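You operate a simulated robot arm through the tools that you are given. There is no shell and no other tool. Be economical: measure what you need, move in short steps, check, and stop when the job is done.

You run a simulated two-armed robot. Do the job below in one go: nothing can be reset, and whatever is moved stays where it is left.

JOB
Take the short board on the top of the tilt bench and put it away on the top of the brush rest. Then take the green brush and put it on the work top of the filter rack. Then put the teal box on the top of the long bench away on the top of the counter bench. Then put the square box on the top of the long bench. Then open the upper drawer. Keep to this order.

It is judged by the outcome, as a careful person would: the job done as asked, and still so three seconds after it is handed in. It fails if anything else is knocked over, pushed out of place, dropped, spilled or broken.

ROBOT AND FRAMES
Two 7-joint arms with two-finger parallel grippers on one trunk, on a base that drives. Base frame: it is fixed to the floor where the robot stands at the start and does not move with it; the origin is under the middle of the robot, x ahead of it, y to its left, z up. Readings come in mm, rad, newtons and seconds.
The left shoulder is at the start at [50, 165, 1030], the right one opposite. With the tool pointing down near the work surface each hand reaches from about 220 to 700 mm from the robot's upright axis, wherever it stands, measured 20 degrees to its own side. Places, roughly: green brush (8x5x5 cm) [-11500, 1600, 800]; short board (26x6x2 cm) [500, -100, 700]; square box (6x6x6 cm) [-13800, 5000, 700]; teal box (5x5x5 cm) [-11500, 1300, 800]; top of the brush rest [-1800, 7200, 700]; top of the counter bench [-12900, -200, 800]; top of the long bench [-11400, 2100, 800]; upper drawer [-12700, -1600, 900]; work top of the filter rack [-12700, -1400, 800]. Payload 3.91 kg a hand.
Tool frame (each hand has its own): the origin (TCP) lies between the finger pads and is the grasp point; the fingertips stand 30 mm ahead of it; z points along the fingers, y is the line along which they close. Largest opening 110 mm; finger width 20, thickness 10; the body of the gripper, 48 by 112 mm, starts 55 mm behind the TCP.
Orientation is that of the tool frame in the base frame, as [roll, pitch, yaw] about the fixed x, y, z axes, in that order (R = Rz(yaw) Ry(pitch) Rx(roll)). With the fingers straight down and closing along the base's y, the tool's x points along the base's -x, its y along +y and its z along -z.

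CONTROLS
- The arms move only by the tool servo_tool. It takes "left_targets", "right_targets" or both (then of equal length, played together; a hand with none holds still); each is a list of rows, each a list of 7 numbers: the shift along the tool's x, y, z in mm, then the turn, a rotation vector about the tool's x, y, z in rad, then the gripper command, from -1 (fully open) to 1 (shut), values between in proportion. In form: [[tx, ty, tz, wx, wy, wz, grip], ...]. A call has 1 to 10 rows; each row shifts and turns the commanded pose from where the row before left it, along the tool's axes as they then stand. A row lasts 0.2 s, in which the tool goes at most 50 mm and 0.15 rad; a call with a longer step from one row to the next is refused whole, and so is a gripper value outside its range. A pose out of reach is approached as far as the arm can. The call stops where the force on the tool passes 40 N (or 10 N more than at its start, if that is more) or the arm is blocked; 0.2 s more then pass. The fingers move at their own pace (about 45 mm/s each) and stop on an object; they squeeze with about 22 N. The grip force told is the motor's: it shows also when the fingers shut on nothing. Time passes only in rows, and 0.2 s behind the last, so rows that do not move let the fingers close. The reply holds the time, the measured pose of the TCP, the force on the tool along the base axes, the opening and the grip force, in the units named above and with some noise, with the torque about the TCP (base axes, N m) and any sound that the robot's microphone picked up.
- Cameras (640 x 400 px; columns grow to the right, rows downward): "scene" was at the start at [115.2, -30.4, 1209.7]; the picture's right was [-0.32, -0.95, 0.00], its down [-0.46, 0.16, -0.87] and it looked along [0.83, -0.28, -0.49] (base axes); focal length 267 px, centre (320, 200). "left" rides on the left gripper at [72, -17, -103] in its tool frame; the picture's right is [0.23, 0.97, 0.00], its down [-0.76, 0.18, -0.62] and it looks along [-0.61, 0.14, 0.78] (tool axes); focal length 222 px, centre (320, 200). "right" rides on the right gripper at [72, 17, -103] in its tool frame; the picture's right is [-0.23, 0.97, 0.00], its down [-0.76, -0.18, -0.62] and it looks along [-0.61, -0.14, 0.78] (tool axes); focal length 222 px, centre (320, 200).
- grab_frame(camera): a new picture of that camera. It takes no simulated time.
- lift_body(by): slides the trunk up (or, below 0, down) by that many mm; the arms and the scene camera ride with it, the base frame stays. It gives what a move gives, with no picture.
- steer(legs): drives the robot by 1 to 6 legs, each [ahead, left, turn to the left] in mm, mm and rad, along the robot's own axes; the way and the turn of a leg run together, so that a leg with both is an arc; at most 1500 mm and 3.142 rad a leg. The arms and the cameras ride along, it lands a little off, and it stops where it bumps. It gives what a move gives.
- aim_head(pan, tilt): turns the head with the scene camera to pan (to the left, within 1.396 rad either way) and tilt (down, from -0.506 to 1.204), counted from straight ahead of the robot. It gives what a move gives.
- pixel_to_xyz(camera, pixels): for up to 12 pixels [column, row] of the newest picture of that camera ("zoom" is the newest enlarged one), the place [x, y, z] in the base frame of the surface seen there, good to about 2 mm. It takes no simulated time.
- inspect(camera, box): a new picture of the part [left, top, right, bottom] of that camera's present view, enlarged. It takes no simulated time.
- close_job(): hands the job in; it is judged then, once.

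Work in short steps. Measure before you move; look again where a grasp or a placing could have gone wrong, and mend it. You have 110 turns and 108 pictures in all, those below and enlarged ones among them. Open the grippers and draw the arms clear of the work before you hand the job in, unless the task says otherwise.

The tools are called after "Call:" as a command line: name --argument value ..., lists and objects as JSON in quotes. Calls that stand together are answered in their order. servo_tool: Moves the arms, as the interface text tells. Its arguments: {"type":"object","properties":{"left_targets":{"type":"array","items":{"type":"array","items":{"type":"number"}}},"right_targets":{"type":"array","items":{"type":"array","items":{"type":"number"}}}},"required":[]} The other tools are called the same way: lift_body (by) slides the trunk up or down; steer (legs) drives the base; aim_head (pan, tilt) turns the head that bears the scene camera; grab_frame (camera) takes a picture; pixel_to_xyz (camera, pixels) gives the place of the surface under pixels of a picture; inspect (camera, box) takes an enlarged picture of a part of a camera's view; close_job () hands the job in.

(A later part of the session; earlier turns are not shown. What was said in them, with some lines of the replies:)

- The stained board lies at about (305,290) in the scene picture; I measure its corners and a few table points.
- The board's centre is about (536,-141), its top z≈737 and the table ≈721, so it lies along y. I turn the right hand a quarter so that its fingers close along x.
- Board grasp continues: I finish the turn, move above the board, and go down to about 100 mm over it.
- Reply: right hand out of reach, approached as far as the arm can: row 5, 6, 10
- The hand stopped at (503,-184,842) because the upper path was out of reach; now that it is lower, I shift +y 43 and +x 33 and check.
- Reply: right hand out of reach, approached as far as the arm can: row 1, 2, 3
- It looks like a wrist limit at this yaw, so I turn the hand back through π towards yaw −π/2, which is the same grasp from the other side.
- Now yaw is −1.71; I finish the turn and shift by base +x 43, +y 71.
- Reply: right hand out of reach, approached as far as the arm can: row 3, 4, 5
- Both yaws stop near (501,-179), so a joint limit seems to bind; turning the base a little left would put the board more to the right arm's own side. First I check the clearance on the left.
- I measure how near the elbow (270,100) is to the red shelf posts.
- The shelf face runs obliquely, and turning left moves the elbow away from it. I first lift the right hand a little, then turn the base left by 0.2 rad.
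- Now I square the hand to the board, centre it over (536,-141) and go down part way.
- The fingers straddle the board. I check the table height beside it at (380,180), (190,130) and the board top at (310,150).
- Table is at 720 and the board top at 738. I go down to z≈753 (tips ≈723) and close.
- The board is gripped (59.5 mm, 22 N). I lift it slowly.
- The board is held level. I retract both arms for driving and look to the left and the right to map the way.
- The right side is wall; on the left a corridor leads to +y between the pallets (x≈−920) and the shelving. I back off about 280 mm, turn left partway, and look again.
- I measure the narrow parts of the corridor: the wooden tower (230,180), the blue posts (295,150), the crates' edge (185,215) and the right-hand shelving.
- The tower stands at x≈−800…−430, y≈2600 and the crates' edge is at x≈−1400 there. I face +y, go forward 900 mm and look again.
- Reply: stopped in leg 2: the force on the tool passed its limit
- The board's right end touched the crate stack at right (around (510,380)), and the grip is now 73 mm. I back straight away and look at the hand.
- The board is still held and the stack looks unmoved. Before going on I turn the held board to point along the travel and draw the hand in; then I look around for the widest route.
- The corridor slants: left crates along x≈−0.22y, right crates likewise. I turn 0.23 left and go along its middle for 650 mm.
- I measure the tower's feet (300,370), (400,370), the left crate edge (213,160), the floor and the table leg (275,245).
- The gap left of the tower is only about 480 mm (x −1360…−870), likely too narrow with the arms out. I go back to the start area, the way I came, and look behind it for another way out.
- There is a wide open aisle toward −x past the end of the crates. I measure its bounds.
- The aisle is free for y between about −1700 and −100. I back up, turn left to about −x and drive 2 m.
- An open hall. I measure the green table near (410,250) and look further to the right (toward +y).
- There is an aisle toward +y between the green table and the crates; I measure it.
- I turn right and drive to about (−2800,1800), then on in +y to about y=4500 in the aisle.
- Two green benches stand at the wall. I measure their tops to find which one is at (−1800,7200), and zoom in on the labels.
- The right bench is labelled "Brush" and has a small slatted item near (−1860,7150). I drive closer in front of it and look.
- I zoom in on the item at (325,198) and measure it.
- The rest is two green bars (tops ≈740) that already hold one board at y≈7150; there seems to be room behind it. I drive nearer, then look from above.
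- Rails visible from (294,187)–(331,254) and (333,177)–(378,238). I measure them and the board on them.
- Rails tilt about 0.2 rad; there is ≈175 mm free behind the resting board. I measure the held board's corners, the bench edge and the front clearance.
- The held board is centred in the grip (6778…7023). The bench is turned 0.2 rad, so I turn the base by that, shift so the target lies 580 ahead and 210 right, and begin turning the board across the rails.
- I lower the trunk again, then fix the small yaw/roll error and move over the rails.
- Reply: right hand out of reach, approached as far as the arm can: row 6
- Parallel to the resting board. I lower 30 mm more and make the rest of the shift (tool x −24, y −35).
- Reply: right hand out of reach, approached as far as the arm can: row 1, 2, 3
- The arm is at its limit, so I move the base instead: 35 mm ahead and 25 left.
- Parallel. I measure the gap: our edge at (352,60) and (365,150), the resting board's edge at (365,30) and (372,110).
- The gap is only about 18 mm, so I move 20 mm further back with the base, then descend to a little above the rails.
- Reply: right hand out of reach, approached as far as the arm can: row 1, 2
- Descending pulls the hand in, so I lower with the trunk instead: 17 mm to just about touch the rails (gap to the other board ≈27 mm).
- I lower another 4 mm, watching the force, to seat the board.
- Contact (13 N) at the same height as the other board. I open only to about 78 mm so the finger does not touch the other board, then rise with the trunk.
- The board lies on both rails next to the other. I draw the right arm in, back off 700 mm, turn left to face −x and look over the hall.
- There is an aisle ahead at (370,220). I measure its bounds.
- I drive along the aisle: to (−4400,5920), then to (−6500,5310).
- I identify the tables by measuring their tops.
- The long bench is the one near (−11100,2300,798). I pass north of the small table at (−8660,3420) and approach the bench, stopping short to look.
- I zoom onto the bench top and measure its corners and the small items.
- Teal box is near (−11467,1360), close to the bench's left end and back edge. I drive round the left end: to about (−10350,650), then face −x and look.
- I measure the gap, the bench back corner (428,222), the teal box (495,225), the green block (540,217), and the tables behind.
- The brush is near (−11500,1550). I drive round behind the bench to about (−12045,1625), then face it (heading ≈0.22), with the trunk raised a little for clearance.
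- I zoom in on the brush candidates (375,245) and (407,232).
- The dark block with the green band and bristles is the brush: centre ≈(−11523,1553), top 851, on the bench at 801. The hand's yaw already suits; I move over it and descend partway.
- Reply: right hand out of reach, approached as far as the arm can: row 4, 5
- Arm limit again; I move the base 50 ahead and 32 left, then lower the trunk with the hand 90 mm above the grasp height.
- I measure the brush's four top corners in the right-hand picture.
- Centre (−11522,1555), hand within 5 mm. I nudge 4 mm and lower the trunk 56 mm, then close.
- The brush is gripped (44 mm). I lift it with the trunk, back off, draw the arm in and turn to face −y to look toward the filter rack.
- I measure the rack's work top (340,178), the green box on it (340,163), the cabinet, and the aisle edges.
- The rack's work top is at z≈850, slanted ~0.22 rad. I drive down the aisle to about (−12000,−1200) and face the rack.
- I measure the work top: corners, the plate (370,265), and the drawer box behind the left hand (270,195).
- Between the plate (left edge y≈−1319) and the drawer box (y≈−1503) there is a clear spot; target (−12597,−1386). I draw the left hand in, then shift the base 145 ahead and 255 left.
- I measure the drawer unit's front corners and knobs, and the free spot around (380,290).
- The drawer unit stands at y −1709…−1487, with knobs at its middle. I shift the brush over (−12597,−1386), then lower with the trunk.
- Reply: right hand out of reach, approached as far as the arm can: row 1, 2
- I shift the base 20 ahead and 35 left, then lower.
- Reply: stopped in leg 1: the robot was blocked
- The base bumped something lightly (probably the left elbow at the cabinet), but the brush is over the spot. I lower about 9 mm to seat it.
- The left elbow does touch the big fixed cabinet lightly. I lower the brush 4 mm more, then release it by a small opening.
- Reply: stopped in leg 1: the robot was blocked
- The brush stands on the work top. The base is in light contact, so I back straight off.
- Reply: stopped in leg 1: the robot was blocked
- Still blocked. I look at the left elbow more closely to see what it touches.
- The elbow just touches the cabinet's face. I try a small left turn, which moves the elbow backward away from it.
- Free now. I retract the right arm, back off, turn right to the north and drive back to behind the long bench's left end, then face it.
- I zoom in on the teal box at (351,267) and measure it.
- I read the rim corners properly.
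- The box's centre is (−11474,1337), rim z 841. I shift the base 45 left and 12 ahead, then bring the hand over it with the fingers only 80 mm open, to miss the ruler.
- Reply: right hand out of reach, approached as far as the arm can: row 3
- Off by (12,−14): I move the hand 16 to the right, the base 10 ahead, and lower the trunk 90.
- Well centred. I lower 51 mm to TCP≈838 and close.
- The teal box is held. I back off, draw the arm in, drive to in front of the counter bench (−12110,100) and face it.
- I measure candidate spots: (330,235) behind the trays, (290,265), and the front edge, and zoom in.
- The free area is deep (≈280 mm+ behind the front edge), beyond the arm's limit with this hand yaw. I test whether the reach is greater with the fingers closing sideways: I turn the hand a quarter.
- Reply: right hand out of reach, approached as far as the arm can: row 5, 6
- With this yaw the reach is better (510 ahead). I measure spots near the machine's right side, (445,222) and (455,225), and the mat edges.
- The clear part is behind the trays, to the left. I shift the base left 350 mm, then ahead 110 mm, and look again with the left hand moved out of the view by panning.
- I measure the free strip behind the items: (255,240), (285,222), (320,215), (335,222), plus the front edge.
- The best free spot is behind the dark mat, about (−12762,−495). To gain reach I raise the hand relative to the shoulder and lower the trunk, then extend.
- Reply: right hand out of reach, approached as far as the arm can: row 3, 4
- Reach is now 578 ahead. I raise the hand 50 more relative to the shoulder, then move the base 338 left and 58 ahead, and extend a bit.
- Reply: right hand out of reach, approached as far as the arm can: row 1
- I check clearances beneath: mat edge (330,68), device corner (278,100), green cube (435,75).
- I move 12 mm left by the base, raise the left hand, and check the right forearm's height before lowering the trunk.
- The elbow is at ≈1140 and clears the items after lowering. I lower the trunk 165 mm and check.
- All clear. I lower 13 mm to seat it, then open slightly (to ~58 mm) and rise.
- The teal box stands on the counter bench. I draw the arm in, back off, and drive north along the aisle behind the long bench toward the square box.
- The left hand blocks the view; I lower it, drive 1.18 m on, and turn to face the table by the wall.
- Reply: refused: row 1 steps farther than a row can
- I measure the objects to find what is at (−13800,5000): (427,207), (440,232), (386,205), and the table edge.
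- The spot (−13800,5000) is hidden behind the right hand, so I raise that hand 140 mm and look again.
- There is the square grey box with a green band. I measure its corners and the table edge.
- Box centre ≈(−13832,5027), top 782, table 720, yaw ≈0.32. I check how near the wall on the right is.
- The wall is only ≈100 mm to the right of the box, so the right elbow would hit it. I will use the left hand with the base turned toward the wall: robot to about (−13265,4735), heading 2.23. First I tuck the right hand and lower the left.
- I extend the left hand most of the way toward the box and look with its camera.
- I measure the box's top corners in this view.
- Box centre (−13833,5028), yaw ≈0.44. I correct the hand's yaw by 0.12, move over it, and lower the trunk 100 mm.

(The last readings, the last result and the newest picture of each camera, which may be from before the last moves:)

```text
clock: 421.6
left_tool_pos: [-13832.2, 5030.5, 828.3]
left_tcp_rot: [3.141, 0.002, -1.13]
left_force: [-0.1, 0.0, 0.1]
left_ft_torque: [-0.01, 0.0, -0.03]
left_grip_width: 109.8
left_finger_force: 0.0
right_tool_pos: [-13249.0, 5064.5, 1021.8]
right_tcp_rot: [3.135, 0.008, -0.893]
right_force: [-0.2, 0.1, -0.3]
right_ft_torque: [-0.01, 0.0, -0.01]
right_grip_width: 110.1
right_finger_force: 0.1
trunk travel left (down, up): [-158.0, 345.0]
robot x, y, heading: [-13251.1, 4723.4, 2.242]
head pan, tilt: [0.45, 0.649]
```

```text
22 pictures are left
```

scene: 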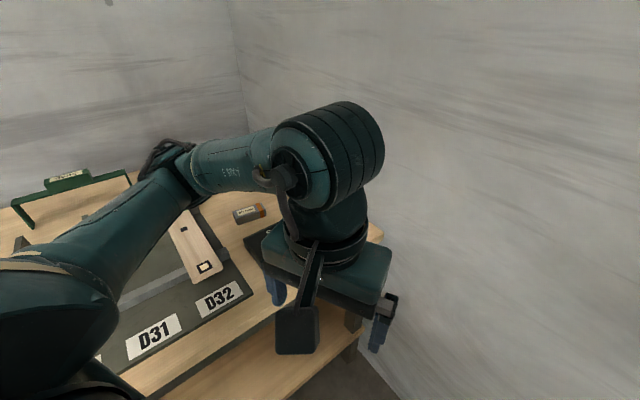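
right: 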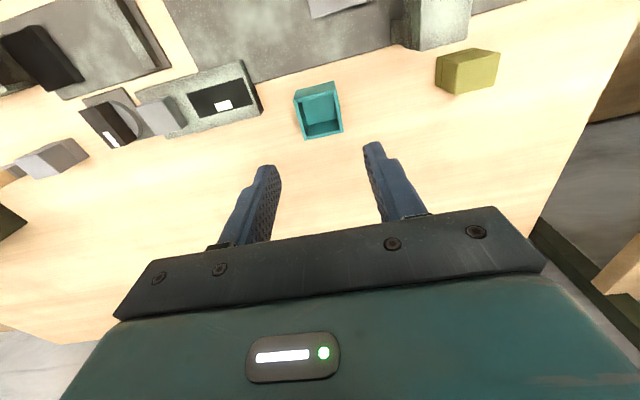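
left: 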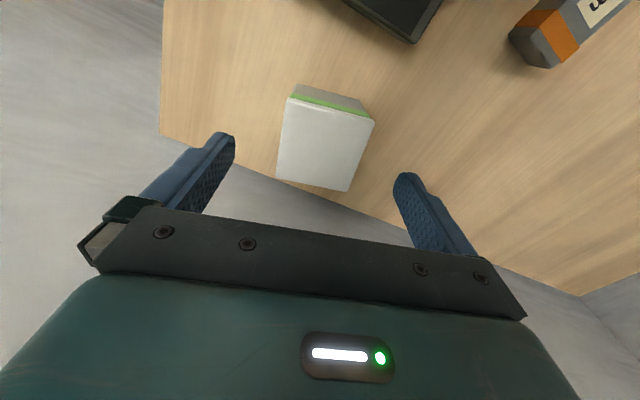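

Centred between the fingers. I lower 71 mm to TCP≈757 and close.

Call:
lift_body --by -71

Call:
servo_tool --left_targets '[[0, 0, 0, 0, 0, 0, 1], [0, 0, 0, 0, 0, 0, 1], [0, 0, 0, 0, 0, 0, 1], [0, 0, 0, 0, 0, 0, 1], [0, 0, 0, 0, 0, 0, 1]]'

Call:
lift_body --by 160

Call:
grab_frame --camera "left"

```text
clock: 422.7
left_tool_pos: [-13832.4, 5030.2, 758.3]
left_tcp_rot: [-3.141, 0.001, -1.13]
left_force: [-0.2, 0.4, -0.1]
left_ft_torque: [0.0, -0.02, 0.02]
left_grip_width: 109.8
left_finger_force: 0.1
right_tool_pos: [-13249.1, 5064.1, 949.6]
right_tcp_rot: [3.136, 0.006, -0.895]
right_force: [-0.6, -0.2, 0.7]
right_ft_torque: [0.0, 0.01, 0.01]
right_grip_width: 110.1
right_finger_force: 0.1
trunk travel left (down, up): [-87.0, 416.0]
robot x, y, heading: [-13250.2, 4722.9, 2.246]
head pan, tilt: [0.45, 0.649]
```

```text
clock: 423.9
left_tool_pos: [-13832.2, 5030.2, 757.1]
left_tcp_rot: [-3.141, 0.001, -1.129]
left_force: [-0.5, -1.3, 0.6]
left_ft_torque: [-0.08, 0.12, -0.03]
left_grip_width: 60.3
left_finger_force: 22.3
right_tool_pos: [-13249.9, 5064.9, 950.3]
right_tcp_rot: [3.135, 0.006, -0.893]
right_force: [-0.1, -0.1, 0.1]
right_ft_torque: [0.0, 0.07, 0.0]
right_grip_width: 110.0
right_finger_force: 0.1
trunk travel left (down, up): [-87.0, 416.0]
robot x, y, heading: [-13251.5, 4721.9, 2.249]
head pan, tilt: [0.45, 0.649]
```

```text
clock: 425.7
left_tool_pos: [-13832.9, 5031.2, 917.0]
left_tcp_rot: [-3.141, 0.0, -1.128]
left_force: [0.0, 0.3, -3.4]
left_ft_torque: [0.01, 0.02, -0.02]
left_grip_width: 59.8
left_finger_force: 22.0
right_tool_pos: [-13250.4, 5064.5, 1110.5]
right_tcp_rot: [3.135, 0.006, -0.891]
right_force: [0.3, -0.8, 0.5]
right_ft_torque: [0.01, -0.02, 0.01]
right_grip_width: 110.1
right_finger_force: 0.1
trunk travel left (down, up): [-247.0, 256.0]
robot x, y, heading: [-13253.4, 4725.4, 2.244]
head pan, tilt: [0.45, 0.649]
```

```text
21 pictures are left
```

left: 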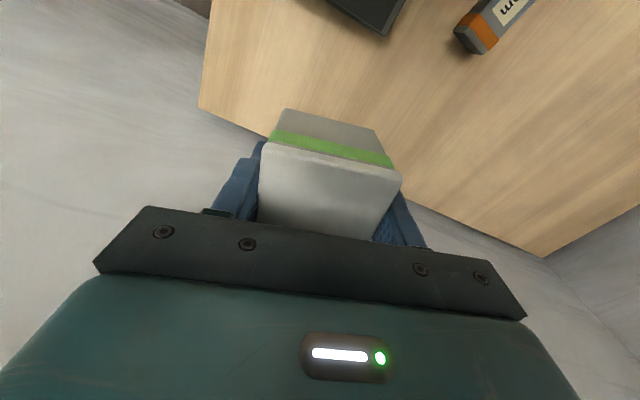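

The square box is held. I retract, back away from the corner, and drive down the aisle to behind the long bench at about (−12150,1320), then face the bench.

Call:
servo_tool --left_targets '[[40, -12, 0, 0, 0, 0, 1], [40, -12, 0, 0, 0, 0, 1], [40, -12, 0, 0, 0, 0, 1], [40, -12, 0, 0, 0, 0, 1], [40, -12, 0, 0, 0, 0, 1]]'

Call:
steer --legs '[[-400, 0, 0], [0, 0, 2.737], [1500, 0, 0], [1500, 0, 0], [208, 0, 0], [0, 0, 1.52]]'

Call:
aim_head --pan 0.1 --tilt 0.65

Call:
grab_frame --camera "scene"

```text
clock: 426.9
left_tool_pos: [-13689.8, 4876.1, 917.7]
left_tcp_rot: [-3.141, 0.002, -1.129]
left_force: [-0.1, 0.7, -2.4]
left_ft_torque: [-0.01, -0.03, 0.0]
left_grip_width: 59.9
left_finger_force: 22.3
right_tool_pos: [-13250.4, 5063.8, 1110.4]
right_tcp_rot: [3.136, 0.006, -0.893]
right_force: [-0.3, 0.6, 0.3]
right_ft_torque: [-0.01, 0.01, 0.04]
right_grip_width: 110.1
right_finger_force: 0.1
trunk travel left (down, up): [-247.0, 256.0]
robot x, y, heading: [-13245.5, 4723.1, 2.243]
head pan, tilt: [0.45, 0.649]
```

```text
clock: 454.6
left_tool_pos: [-11966.9, 1599.3, 917.9]
left_tcp_rot: [-3.141, 0.0, 3.045]
left_force: [0.4, -0.5, -3.5]
left_ft_torque: [-0.03, 0.01, -0.04]
left_grip_width: 59.8
left_finger_force: 22.0
right_tool_pos: [-12031.6, 1126.6, 1110.8]
right_tcp_rot: [3.135, 0.007, -3.003]
right_force: [1.3, 0.4, 0.0]
right_ft_torque: [-0.03, 0.02, -0.01]
right_grip_width: 110.1
right_finger_force: 0.0
trunk travel left (down, up): [-247.0, 256.0]
robot x, y, heading: [-12325.5, 1302.0, 0.137]
head pan, tilt: [0.45, 0.649]
```

```text
clock: 455.4
left_tool_pos: [-11967.6, 1599.9, 916.4]
left_tcp_rot: [3.141, -0.001, 3.046]
left_force: [1.1, 0.3, -4.6]
left_ft_torque: [-0.01, 0.03, 0.02]
left_grip_width: 59.7
left_finger_force: 21.8
right_tool_pos: [-12032.5, 1125.8, 1110.3]
right_tcp_rot: [3.134, 0.007, -3.002]
right_force: [0.3, 0.2, 0.6]
right_ft_torque: [0.02, -0.01, 0.0]
right_grip_width: 109.8
right_finger_force: 0.1
trunk travel left (down, up): [-247.0, 256.0]
robot x, y, heading: [-12327.8, 1304.9, 0.132]
head pan, tilt: [0.099, 0.649]
```

```text
20 pictures are left
```

scene: 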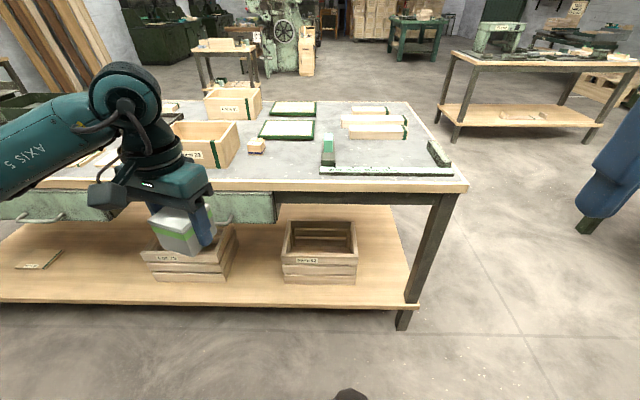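

I square up to the bench (turn 0.084) and move 380 ahead, 135 right, then check the free spot between the small block and the holder.

Call:
steer --legs '[[0, 0, 0.084], [0, -135, 0], [380, 0, 0]]'

Call:
aim_head --pan 0.2 --tilt 0.8

Call:
grab_frame --camera "scene"

Call:
grab_frame --camera "left"

```text
clock: 459.2
left_tool_pos: [-11591.3, 1583.1, 917.2]
left_tcp_rot: [-3.141, 0.0, 3.135]
left_force: [-0.7, 0.8, -3.5]
left_ft_torque: [-0.02, 0.0, 0.0]
left_grip_width: 59.9
left_finger_force: 21.9
right_tool_pos: [-11615.4, 1103.2, 1111.4]
right_tcp_rot: [3.136, 0.007, -2.914]
right_force: [-0.1, 0.2, -0.1]
right_ft_torque: [-0.01, 0.02, 0.02]
right_grip_width: 110.0
right_finger_force: 0.1
trunk travel left (down, up): [-247.0, 256.0]
robot x, y, heading: [-11922.6, 1251.8, 0.222]
head pan, tilt: [0.099, 0.649]
```

```text
clock: 459.9
left_tool_pos: [-11593.3, 1582.0, 917.4]
left_tcp_rot: [3.141, -0.001, 3.135]
left_force: [0.1, 0.5, -3.5]
left_ft_torque: [-0.03, 0.0, -0.02]
left_grip_width: 59.9
left_finger_force: 21.8
right_tool_pos: [-11615.7, 1103.9, 1109.7]
right_tcp_rot: [3.135, 0.006, -2.913]
right_force: [0.3, 0.2, 0.3]
right_ft_torque: [-0.04, 0.0, -0.01]
right_grip_width: 109.8
right_finger_force: 0.1
trunk travel left (down, up): [-247.0, 256.0]
robot x, y, heading: [-11921.7, 1258.6, 0.219]
head pan, tilt: [0.201, 0.799]
```

```text
19 pictures are left
```

scene: 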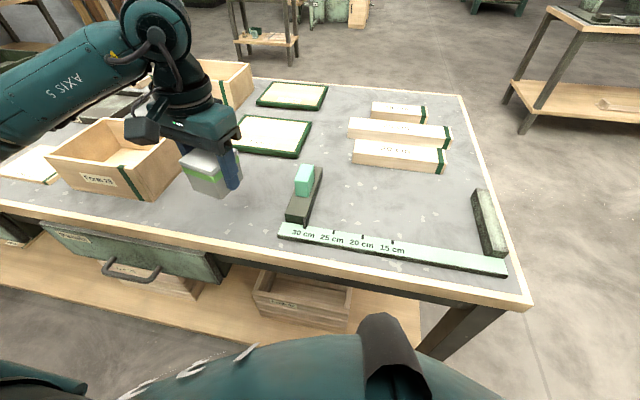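

```text
18 pictures are left
```

left: 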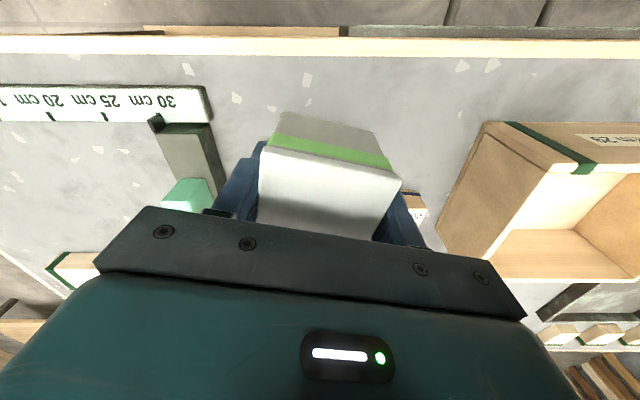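

The spot is clear (block at y≈1695, holder at y≈1485). I move 35 mm further in and lower with the trunk.

Call:
servo_tool --left_targets '[[-38, -6, 0, 0, 0, 0, 1], [0, 0, 0, 0, 0, 0, 1]]'

Call:
lift_body --by -72

Call:
grab_frame --camera "left"

```text
clock: 460.5
left_tool_pos: [-11555.5, 1573.5, 916.1]
left_tcp_rot: [-3.141, 0.0, 3.136]
left_force: [0.4, 0.0, -3.3]
left_ft_torque: [-0.02, -0.01, -0.04]
left_grip_width: 59.9
left_finger_force: 21.6
right_tool_pos: [-11615.4, 1104.9, 1109.0]
right_tcp_rot: [3.135, 0.007, -2.914]
right_force: [0.0, 0.3, -0.1]
right_ft_torque: [0.0, 0.01, -0.01]
right_grip_width: 110.0
right_finger_force: 0.1
trunk travel left (down, up): [-247.0, 256.0]
robot x, y, heading: [-11922.4, 1253.4, 0.224]
head pan, tilt: [0.201, 0.799]
```

```text
clock: 461.6
left_tool_pos: [-11555.6, 1575.1, 843.8]
left_tcp_rot: [-3.141, 0.0, 3.136]
left_force: [0.1, 0.1, -2.6]
left_ft_torque: [-0.02, 0.02, -0.01]
left_grip_width: 60.0
left_finger_force: 22.3
right_tool_pos: [-11615.0, 1104.5, 1038.6]
right_tcp_rot: [3.133, 0.006, -2.911]
right_force: [-0.1, 0.5, 0.9]
right_ft_torque: [0.0, -0.02, 0.0]
right_grip_width: 109.9
right_finger_force: 0.0
trunk travel left (down, up): [-175.0, 328.0]
robot x, y, heading: [-11924.7, 1255.0, 0.224]
head pan, tilt: [0.201, 0.799]
```

```text
17 pictures are left
```

left: 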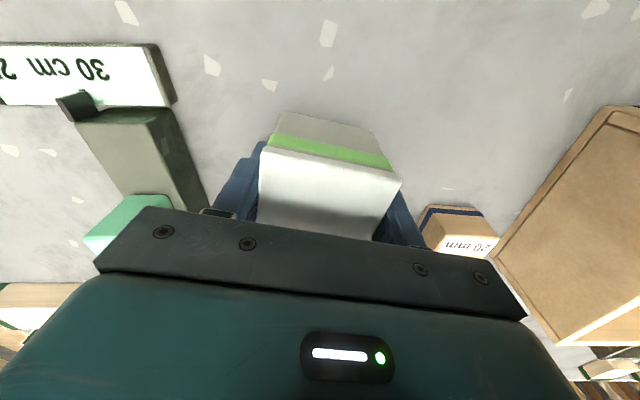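

Clear on both sides. I lower the last 7 mm, release with a small opening (~78 mm) and rise.

Call:
lift_body --by -7

Call:
servo_tool --left_targets '[[0, 0, 0, 0, 0, 0, -0.4], [0, 0, 0, 0, 0, 0, -0.4], [0, 0, 0, 0, 0, 0, -0.4]]'

Call:
lift_body --by 140

Call:
grab_frame --camera "left"

```text
clock: 462.2
left_tool_pos: [-11555.0, 1575.8, 837.4]
left_tcp_rot: [3.14, 0.002, 3.135]
left_force: [0.2, 0.0, 2.5]
left_ft_torque: [0.08, 0.16, -0.05]
left_grip_width: 60.0
left_finger_force: 21.7
right_tool_pos: [-11616.1, 1103.4, 1030.8]
right_tcp_rot: [3.134, 0.007, -2.912]
right_force: [-0.6, 0.5, 0.4]
right_ft_torque: [0.0, -0.02, 0.0]
right_grip_width: 110.0
right_finger_force: 0.1
trunk travel left (down, up): [-168.0, 335.0]
robot x, y, heading: [-11924.3, 1253.7, 0.226]
head pan, tilt: [0.201, 0.799]
```

```text
clock: 463.0
left_tool_pos: [-11554.7, 1575.0, 836.7]
left_tcp_rot: [3.14, 0.0, 3.135]
left_force: [-0.1, 0.2, -0.1]
left_ft_torque: [-0.03, 0.03, -0.01]
left_grip_width: 76.9
left_finger_force: 0.0
right_tool_pos: [-11615.3, 1103.1, 1031.6]
right_tcp_rot: [3.135, 0.007, -2.914]
right_force: [0.0, -0.2, 0.5]
right_ft_torque: [-0.03, 0.0, -0.02]
right_grip_width: 110.1
right_finger_force: 0.1
trunk travel left (down, up): [-168.0, 335.0]
robot x, y, heading: [-11926.1, 1254.0, 0.224]
head pan, tilt: [0.201, 0.799]
```

```text
clock: 464.7
left_tool_pos: [-11554.6, 1574.6, 976.9]
left_tcp_rot: [3.141, -0.001, 3.134]
left_force: [0.0, -0.1, 0.1]
left_ft_torque: [-0.01, 0.01, 0.02]
left_grip_width: 77.1
left_finger_force: 0.0
right_tool_pos: [-11615.9, 1102.6, 1171.3]
right_tcp_rot: [3.134, 0.006, -2.913]
right_force: [-0.2, -0.6, 1.5]
right_ft_torque: [-0.01, 0.0, 0.01]
right_grip_width: 110.0
right_finger_force: 0.1
trunk travel left (down, up): [-308.0, 195.0]
robot x, y, heading: [-11924.4, 1250.8, 0.229]
head pan, tilt: [0.201, 0.799]
```

```text
16 pictures are left
```

left: 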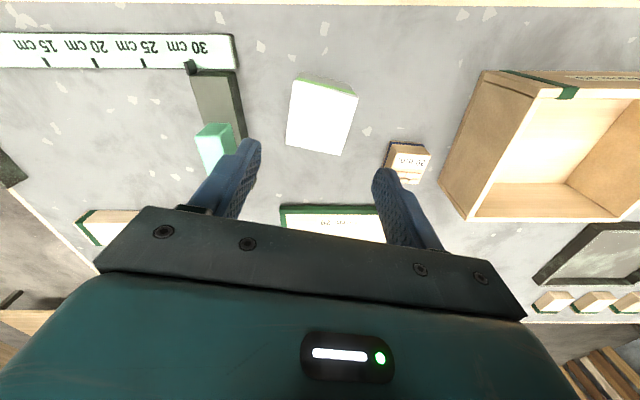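

The square box stands on the long bench. Now the drawer: I tuck the left hand out of the way, lower the right hand a little, back off, and drive to in front of the filter rack.

Call:
steer --legs '[[-200, 0, 0]]'

Call:
servo_tool --left_targets '[[41, 4, 0, 0, 0, 0, -1], [41, 4, 0, 0, 0, 0, -1], [41, 4, 0, 0, 0, 0, -1], [41, 4, 0, 0, 0, 0, -1], [39, 4, 0, 0, 0, 0, -1]]' --right_targets '[[0, 0, 43, 0, 0, 0, -1], [0, 0, 43, 0, 0, 0, -1], [0, 0, 43, 0, 0, 0, -1], [0, 0, 0, 0, 0, 0, -0.3], [0, 0, 0, 0, 0, 0, -0.3]]'

Call:
steer --legs '[[0, 0, -1.734], [1360, 0, 0], [1350, 0, 0], [0, 0, -1.415]]'

Call:
aim_head --pan 0.0 --tilt 0.5

Call:
grab_frame --camera "scene"

```text
clock: 466.3
left_tool_pos: [-11751.3, 1529.2, 978.1]
left_tcp_rot: [3.141, 0.002, 3.134]
left_force: [0.4, 0.2, 0.7]
left_ft_torque: [0.04, -0.01, 0.0]
left_grip_width: 76.9
left_finger_force: 0.1
right_tool_pos: [-11810.3, 1057.9, 1170.3]
right_tcp_rot: [3.134, 0.007, -2.913]
right_force: [0.1, 0.5, -0.9]
right_ft_torque: [-0.02, -0.01, 0.0]
right_grip_width: 110.0
right_finger_force: 0.0
trunk travel left (down, up): [-308.0, 195.0]
robot x, y, heading: [-12118.5, 1208.4, 0.225]
head pan, tilt: [0.201, 0.799]
```

```text
clock: 467.5
left_tool_pos: [-11943.8, 1555.7, 980.7]
left_tcp_rot: [-3.141, -0.002, 3.134]
left_force: [0.4, -0.8, -0.7]
left_ft_torque: [0.0, 0.01, -0.02]
left_grip_width: 109.9
left_finger_force: 0.1
left hand out of reach, approached as far as the arm can: row 5
right_tool_pos: [-11810.3, 1060.3, 1041.8]
right_tcp_rot: [3.134, 0.006, -2.913]
right_force: [-0.1, -0.2, -0.1]
right_ft_torque: [0.0, -0.01, -0.01]
right_grip_width: 71.5
right_finger_force: 0.1
trunk travel left (down, up): [-308.0, 195.0]
robot x, y, heading: [-12119.5, 1206.4, 0.218]
head pan, tilt: [0.201, 0.799]
```

```text
clock: 488.3
left_tool_pos: [-12197.3, -1841.6, 980.4]
left_tcp_rot: [-3.14, 0.0, -0.05]
left_force: [0.2, -0.4, 1.3]
left_ft_torque: [0.02, -0.01, 0.04]
left_grip_width: 110.4
left_finger_force: 0.0
right_tool_pos: [-12307.0, -1339.2, 1043.2]
right_tcp_rot: [3.136, 0.006, 0.183]
right_force: [0.4, 1.1, -0.5]
right_ft_torque: [0.01, -0.04, -0.01]
right_grip_width: 71.3
right_finger_force: 0.1
trunk travel left (down, up): [-308.0, 195.0]
robot x, y, heading: [-12004.0, -1502.1, -2.967]
head pan, tilt: [0.201, 0.799]
```

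```text
clock: 489.1
left_tool_pos: [-12197.9, -1842.6, 981.5]
left_tcp_rot: [-3.14, 0.001, -0.052]
left_force: [-0.4, -0.3, -0.2]
left_ft_torque: [0.01, 0.0, -0.01]
left_grip_width: 109.7
left_finger_force: 0.0
right_tool_pos: [-12307.3, -1339.2, 1041.6]
right_tcp_rot: [3.135, 0.007, 0.183]
right_force: [0.4, 0.5, -0.6]
right_ft_torque: [0.0, 0.05, 0.02]
right_grip_width: 71.4
right_finger_force: 0.0
trunk travel left (down, up): [-308.0, 195.0]
robot x, y, heading: [-12007.2, -1501.2, -2.963]
head pan, tilt: [0.0, 0.499]
```

```text
15 pictures are left
```

scene: 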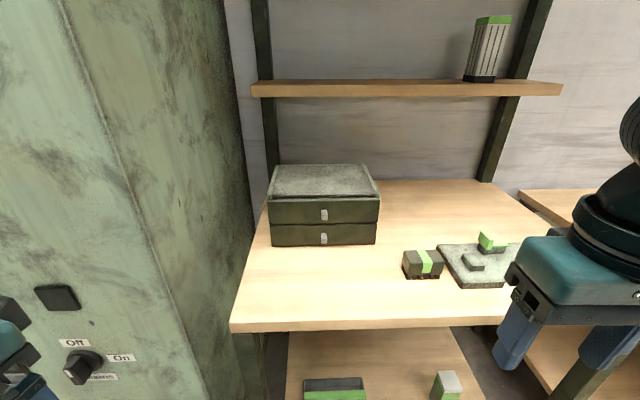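

Clear view of the unit. I zoom on it and measure the upper knob and the drawer fronts.

Call:
inspect --camera "scene" --box '[260, 155, 390, 255]'

Call:
pixel_to_xyz --camera "zoom" --pixels '[[313, 270], [313, 298], [313, 284], [313, 380], [250, 270], [400, 260], [60, 240], [560, 240], [320, 330]]'

Call:
pixel_to_xyz --camera "scene" --pixels '[[100, 150], [150, 300], [250, 330], [242, 327]]'

```text
4.00 times, centred on (325, 205) of scene
```

zoom: 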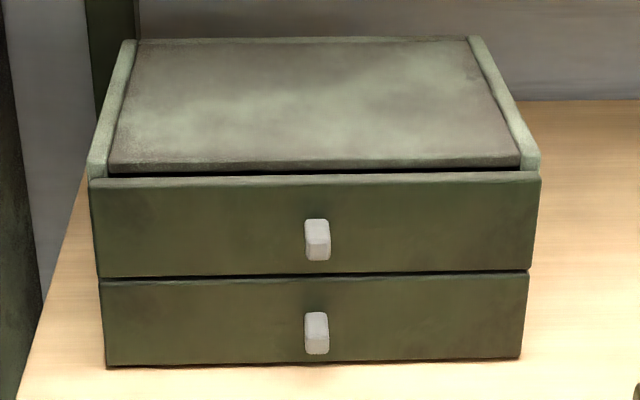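

```text
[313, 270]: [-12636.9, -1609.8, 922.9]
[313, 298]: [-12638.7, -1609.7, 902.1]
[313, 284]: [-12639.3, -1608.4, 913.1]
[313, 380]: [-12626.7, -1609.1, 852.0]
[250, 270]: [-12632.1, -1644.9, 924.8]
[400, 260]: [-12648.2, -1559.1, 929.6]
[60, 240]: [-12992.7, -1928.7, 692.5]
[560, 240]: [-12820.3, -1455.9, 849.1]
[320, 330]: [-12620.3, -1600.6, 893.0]
```

```text
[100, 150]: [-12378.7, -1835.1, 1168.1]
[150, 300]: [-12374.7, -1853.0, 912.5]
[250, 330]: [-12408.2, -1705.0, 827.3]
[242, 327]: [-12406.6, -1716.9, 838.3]
```

I measure the upper knob exactly, then turn 0.04 and shift the base 225 left and 60 ahead, keeping the left hand clear of the cabinet.

Call:
pixel_to_xyz --camera "zoom" --pixels '[[317, 222], [318, 235], [320, 255], [308, 240], [328, 240], [345, 240], [290, 240]]'

Call:
steer --legs '[[0, 0, 0.04], [0, 225, 0], [60, 0, 0]]'

```text
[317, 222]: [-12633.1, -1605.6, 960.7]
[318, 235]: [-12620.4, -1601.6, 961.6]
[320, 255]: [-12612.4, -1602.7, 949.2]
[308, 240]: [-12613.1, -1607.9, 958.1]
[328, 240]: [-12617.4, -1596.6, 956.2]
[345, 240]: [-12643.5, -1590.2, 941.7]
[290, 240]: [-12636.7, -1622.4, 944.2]
```

```text
clock: 491.8
left_tool_pos: [-12197.1, -2075.3, 981.4]
left_tcp_rot: [-3.14, -0.002, -0.018]
left_force: [-0.2, -0.6, 0.0]
left_ft_torque: [0.0, -0.04, -0.02]
left_grip_width: 109.8
left_finger_force: 0.1
right_tool_pos: [-12325.6, -1576.4, 1041.1]
right_tcp_rot: [3.134, 0.006, 0.218]
right_force: [1.0, -0.2, 0.2]
right_ft_torque: [0.01, 0.01, -0.02]
right_grip_width: 71.2
right_finger_force: 0.1
trunk travel left (down, up): [-308.0, 195.0]
robot x, y, heading: [-12015.8, -1723.1, -2.927]
head pan, tilt: [0.0, 0.499]
5 turns are left
```

Knob: centre ≈(−12626,−1604), z 947–961, drawer front plane ≈27 mm behind its face. I narrow the fingers, extend the right hand above it, then lower the trunk so the fingers straddle it, and look.

Call:
servo_tool --right_targets '[[-37, -5, 0, 0, 0, 0, 0.2], [-37, -5, 0, 0, 0, 0, 0.2], [-37, -5, 0, 0, 0, 0, 0.2], [-37, -5, 0, 0, 0, 0, 0.2], [-37, -5, 0, 0, 0, 0, 0.2], [-37, -5, 0, 0, 0, 0, 0.2], [-37, -4, 0, 0, 0, 0, 0.2], [-38, -4, 0, 0, 0, 0, 0.2], [0, 0, 0, 0, 0, 0, 0.2]]'

Call:
lift_body --by -70

Call:
grab_frame --camera "right"

Call:
inspect --camera "scene" --box '[300, 120, 540, 270]'

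```text
clock: 493.8
left_tool_pos: [-12196.8, -2075.5, 982.4]
left_tcp_rot: [-3.139, -0.001, -0.018]
left_force: [0.5, -1.4, 0.1]
left_ft_torque: [-0.01, 0.01, -0.01]
left_grip_width: 110.1
left_finger_force: 0.1
right_tool_pos: [-12624.4, -1601.2, 1046.2]
right_tcp_rot: [3.134, 0.007, 0.217]
right_force: [0.2, -0.2, 0.1]
right_ft_torque: [-0.01, 0.03, 0.02]
right_grip_width: 44.1
right_finger_force: 0.1
trunk travel left (down, up): [-308.0, 195.0]
robot x, y, heading: [-12018.3, -1727.6, -2.928]
head pan, tilt: [0.0, 0.499]
```

```text
clock: 494.9
left_tool_pos: [-12195.9, -2074.5, 911.0]
left_tcp_rot: [3.141, -0.001, -0.018]
left_force: [1.4, 0.0, -0.4]
left_ft_torque: [-0.03, 0.01, -0.03]
left_grip_width: 109.8
left_finger_force: 0.0
right_tool_pos: [-12624.0, -1601.5, 975.3]
right_tcp_rot: [3.133, 0.007, 0.218]
right_force: [0.7, -0.3, -0.1]
right_ft_torque: [-0.01, 0.0, -0.01]
right_grip_width: 44.2
right_finger_force: 0.1
trunk travel left (down, up): [-238.0, 265.0]
robot x, y, heading: [-12014.8, -1727.7, -2.924]
head pan, tilt: [0.0, 0.499]
```

```text
13 pictures are left
```

right: 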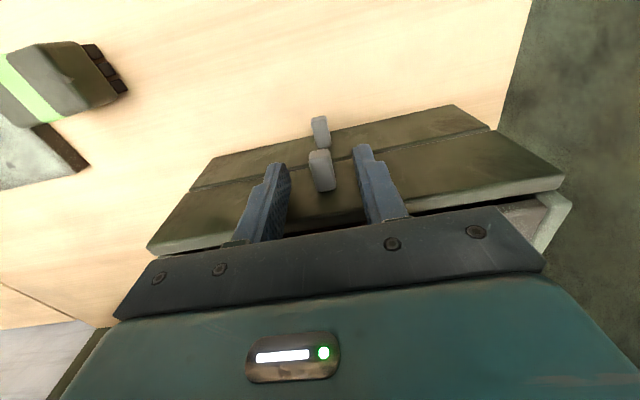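

```text
2.67 times, centred on (420, 195) of scene
4 turns are left
```

zoom: 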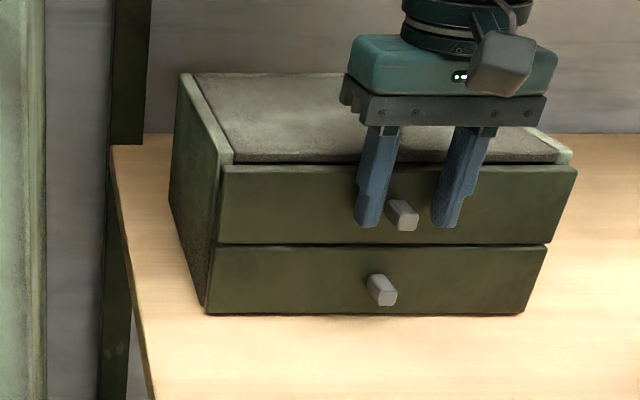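

The fingers straddle the upper knob. I lower 7 mm, close on it, and pull straight out along the drawer's direction (tool x) about 150 mm, then look.

Call:
lift_body --by -7

Call:
servo_tool --right_targets '[[0, 0, 0, 0, 0, 0, 1], [0, 0, 0, 0, 0, 0, 1], [0, 0, 0, 0, 0, 0, 1], [0, 0, 0, 0, 0, 0, 1]]'

Call:
servo_tool --right_targets '[[8, 0, 0, 0, 0, 0, 1], [16, 0, 0, 0, 0, 0, 1], [18, 0, 0, 0, 0, 0, 1], [18, 0, 0, 0, 0, 0, 1], [18, 0, 0, 0, 0, 0, 1], [18, 0, 0, 0, 0, 0, 1], [18, 0, 0, 0, 0, 0, 1], [18, 0, 0, 0, 0, 0, 1], [18, 0, 0, 0, 0, 0, 1]]'

Call:
grab_frame --camera "scene"

Call:
grab_frame --camera "right"

```text
clock: 495.4
left_tool_pos: [-12196.9, -2074.8, 903.7]
left_tcp_rot: [-3.138, 0.0, -0.017]
left_force: [0.0, -0.2, 0.6]
left_ft_torque: [0.0, 0.02, 0.01]
left_grip_width: 110.2
left_finger_force: 0.0
right_tool_pos: [-12625.1, -1601.9, 968.0]
right_tcp_rot: [3.135, 0.007, 0.218]
right_force: [-0.2, 0.7, 0.5]
right_ft_torque: [0.0, -0.01, -0.01]
right_grip_width: 43.9
right_finger_force: 0.0
trunk travel left (down, up): [-231.0, 272.0]
robot x, y, heading: [-12019.1, -1730.3, -2.926]
head pan, tilt: [0.0, 0.499]
```

```text
clock: 496.4
left_tool_pos: [-12196.3, -2075.3, 904.7]
left_tcp_rot: [-3.14, 0.001, -0.018]
left_force: [-0.5, -0.1, 0.2]
left_ft_torque: [-0.01, 0.02, -0.03]
left_grip_width: 110.2
left_finger_force: 0.1
right_tool_pos: [-12624.3, -1604.0, 968.0]
right_tcp_rot: [3.135, 0.007, 0.219]
right_force: [3.2, -7.8, -2.2]
right_ft_torque: [0.22, 0.29, -0.53]
right_grip_width: 13.5
right_finger_force: 44.8
trunk travel left (down, up): [-231.0, 272.0]
robot x, y, heading: [-12021.1, -1726.7, -2.929]
head pan, tilt: [0.0, 0.499]
```

```text
clock: 498.4
left_tool_pos: [-12194.4, -2075.9, 904.2]
left_tcp_rot: [-3.137, 0.0, -0.018]
left_force: [-0.7, -0.1, 0.7]
left_ft_torque: [0.01, -0.03, -0.03]
left_grip_width: 109.9
left_finger_force: 0.1
right_tool_pos: [-12477.5, -1571.2, 968.0]
right_tcp_rot: [3.135, 0.007, 0.219]
right_force: [5.2, -22.1, 1.0]
right_ft_torque: [-0.16, 0.71, -0.46]
right_grip_width: 13.9
right_finger_force: 44.9
trunk travel left (down, up): [-231.0, 272.0]
robot x, y, heading: [-12018.2, -1728.3, -2.926]
head pan, tilt: [0.0, 0.499]
```

```text
11 pictures are left
```

scene: 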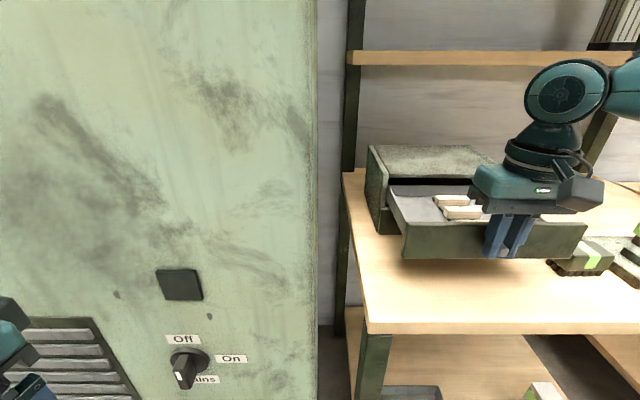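

```text
10 pictures are left
3 turns are left
```

right: 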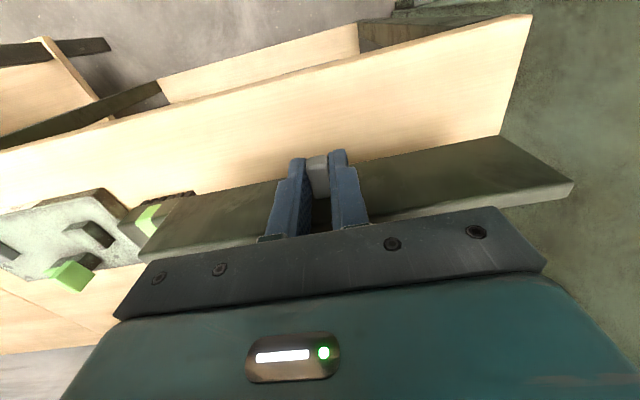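

The drawer is about 150 mm open. I release the knob, rise clear, back off, and check the scene.

Call:
servo_tool --right_targets '[[0, 0, 0, 0, 0, 0, 0.3], [0, 0, 0, 0, 0, 0, 0.3], [0, 0, 0, 0, 0, 0, 0.3]]'

Call:
lift_body --by 120

Call:
steer --legs '[[-250, 0, 0]]'

Call:
servo_tool --right_targets '[[20, 0, 0, 0, 0, 0, -1], [20, 0, 0, 0, 0, 0, -1], [0, 0, 0, 0, 0, 0, -1]]'

Call:
aim_head --pan -0.15 --tilt 0.5

Call:
grab_frame --camera "scene"

```text
clock: 499.2
left_tool_pos: [-12196.1, -2075.4, 905.5]
left_tcp_rot: [-3.138, 0.0, -0.017]
left_force: [0.4, 0.2, 0.0]
left_ft_torque: [0.01, -0.02, 0.02]
left_grip_width: 109.9
left_finger_force: 0.1
right_tool_pos: [-12478.4, -1569.1, 966.5]
right_tcp_rot: [3.133, 0.008, 0.218]
right_force: [-1.0, -0.4, -0.8]
right_ft_torque: [0.03, 0.01, -0.02]
right_grip_width: 38.4
right_finger_force: 0.0
trunk travel left (down, up): [-231.0, 272.0]
robot x, y, heading: [-12015.8, -1729.4, -2.926]
head pan, tilt: [0.0, 0.499]
```

```text
clock: 500.7
left_tool_pos: [-12196.7, -2074.7, 1023.7]
left_tcp_rot: [-3.14, 0.0, -0.017]
left_force: [-0.2, 0.6, -0.5]
left_ft_torque: [-0.02, -0.02, 0.0]
left_grip_width: 110.1
left_finger_force: 0.1
right_tool_pos: [-12478.4, -1568.3, 1088.4]
right_tcp_rot: [3.132, 0.007, 0.217]
right_force: [-0.1, -0.6, -0.2]
right_ft_torque: [-0.03, 0.01, 0.01]
right_grip_width: 38.6
right_finger_force: 0.1
trunk travel left (down, up): [-351.0, 152.0]
robot x, y, heading: [-12016.5, -1732.5, -2.929]
head pan, tilt: [0.0, 0.499]
```

```text
clock: 502.6
left_tool_pos: [-11949.8, -2021.0, 1025.7]
left_tcp_rot: [-3.141, -0.001, -0.019]
left_force: [-0.2, 0.5, -0.3]
left_ft_torque: [-0.04, 0.0, -0.06]
left_grip_width: 110.1
left_finger_force: 0.1
right_tool_pos: [-12230.5, -1514.1, 1087.7]
right_tcp_rot: [3.133, 0.006, 0.218]
right_force: [-0.1, -0.4, 0.2]
right_ft_torque: [-0.03, 0.02, 0.0]
right_grip_width: 38.2
right_finger_force: 0.1
trunk travel left (down, up): [-351.0, 152.0]
robot x, y, heading: [-11767.5, -1678.9, -2.926]
head pan, tilt: [0.0, 0.499]
```

```text
clock: 503.4
left_tool_pos: [-11950.2, -2020.9, 1024.6]
left_tcp_rot: [-3.139, -0.001, -0.02]
left_force: [0.2, -0.5, 1.1]
left_ft_torque: [0.01, 0.01, 0.01]
left_grip_width: 109.7
left_finger_force: 0.1
right_tool_pos: [-12192.8, -1506.2, 1085.2]
right_tcp_rot: [3.133, 0.007, 0.215]
right_force: [-0.3, 0.2, 0.0]
right_ft_torque: [0.0, -0.02, 0.02]
right_grip_width: 109.1
right_finger_force: 0.4
trunk travel left (down, up): [-351.0, 152.0]
robot x, y, heading: [-11766.9, -1676.3, -2.927]
head pan, tilt: [0.0, 0.499]
```

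```text
clock: 504.1
left_tool_pos: [-11950.6, -2020.9, 1024.7]
left_tcp_rot: [-3.14, 0.0, -0.02]
left_force: [-0.5, 0.4, 0.0]
left_ft_torque: [-0.02, -0.03, 0.01]
left_grip_width: 109.9
left_finger_force: 0.1
right_tool_pos: [-12192.5, -1507.6, 1087.1]
right_tcp_rot: [3.133, 0.007, 0.216]
right_force: [-0.3, -0.4, 0.2]
right_ft_torque: [-0.02, 0.02, 0.02]
right_grip_width: 109.9
right_finger_force: 0.1
trunk travel left (down, up): [-351.0, 152.0]
robot x, y, heading: [-11774.1, -1676.3, -2.932]
head pan, tilt: [-0.15, 0.499]
```

```text
9 pictures are left
2 turns are left
```

scene: 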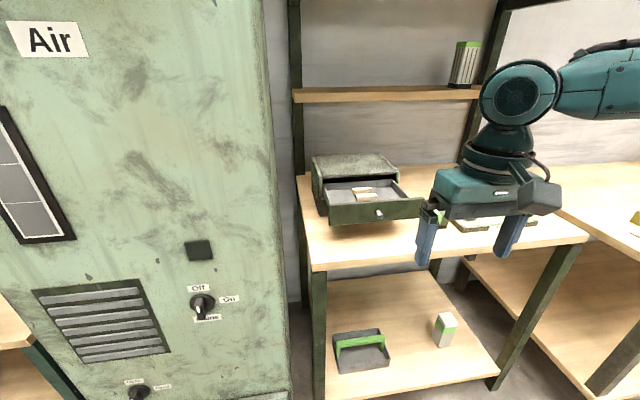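

The drawer at (375,205) stays open, the brush is still on the work top, and both arms are clear with grippers open. I hand the job in.

Call:
close_job

```text
The job is handed in.
```

All five steps were done in the order asked, and the job is handed in.

- **Short board:** it lies across both rails of the brush rest, behind the board that was already there.
- **Green brush:** it stands on the work top of the filter rack, between the plate and the drawer unit.
- **Teal box:** it is on top of the counter bench, behind the dark mat.
- **Square box:** it is on top of the long bench, roughly where the brush had been.
- **Upper drawer:** it is open by about 150 mm and stayed open after I let go of the knob.

There were two contacts along the way. Early in the drive the held board's end touched a crate stack. Later the left elbow touched the tall green cabinet marked "Air". Nothing looked moved in the pictures I took afterwards.
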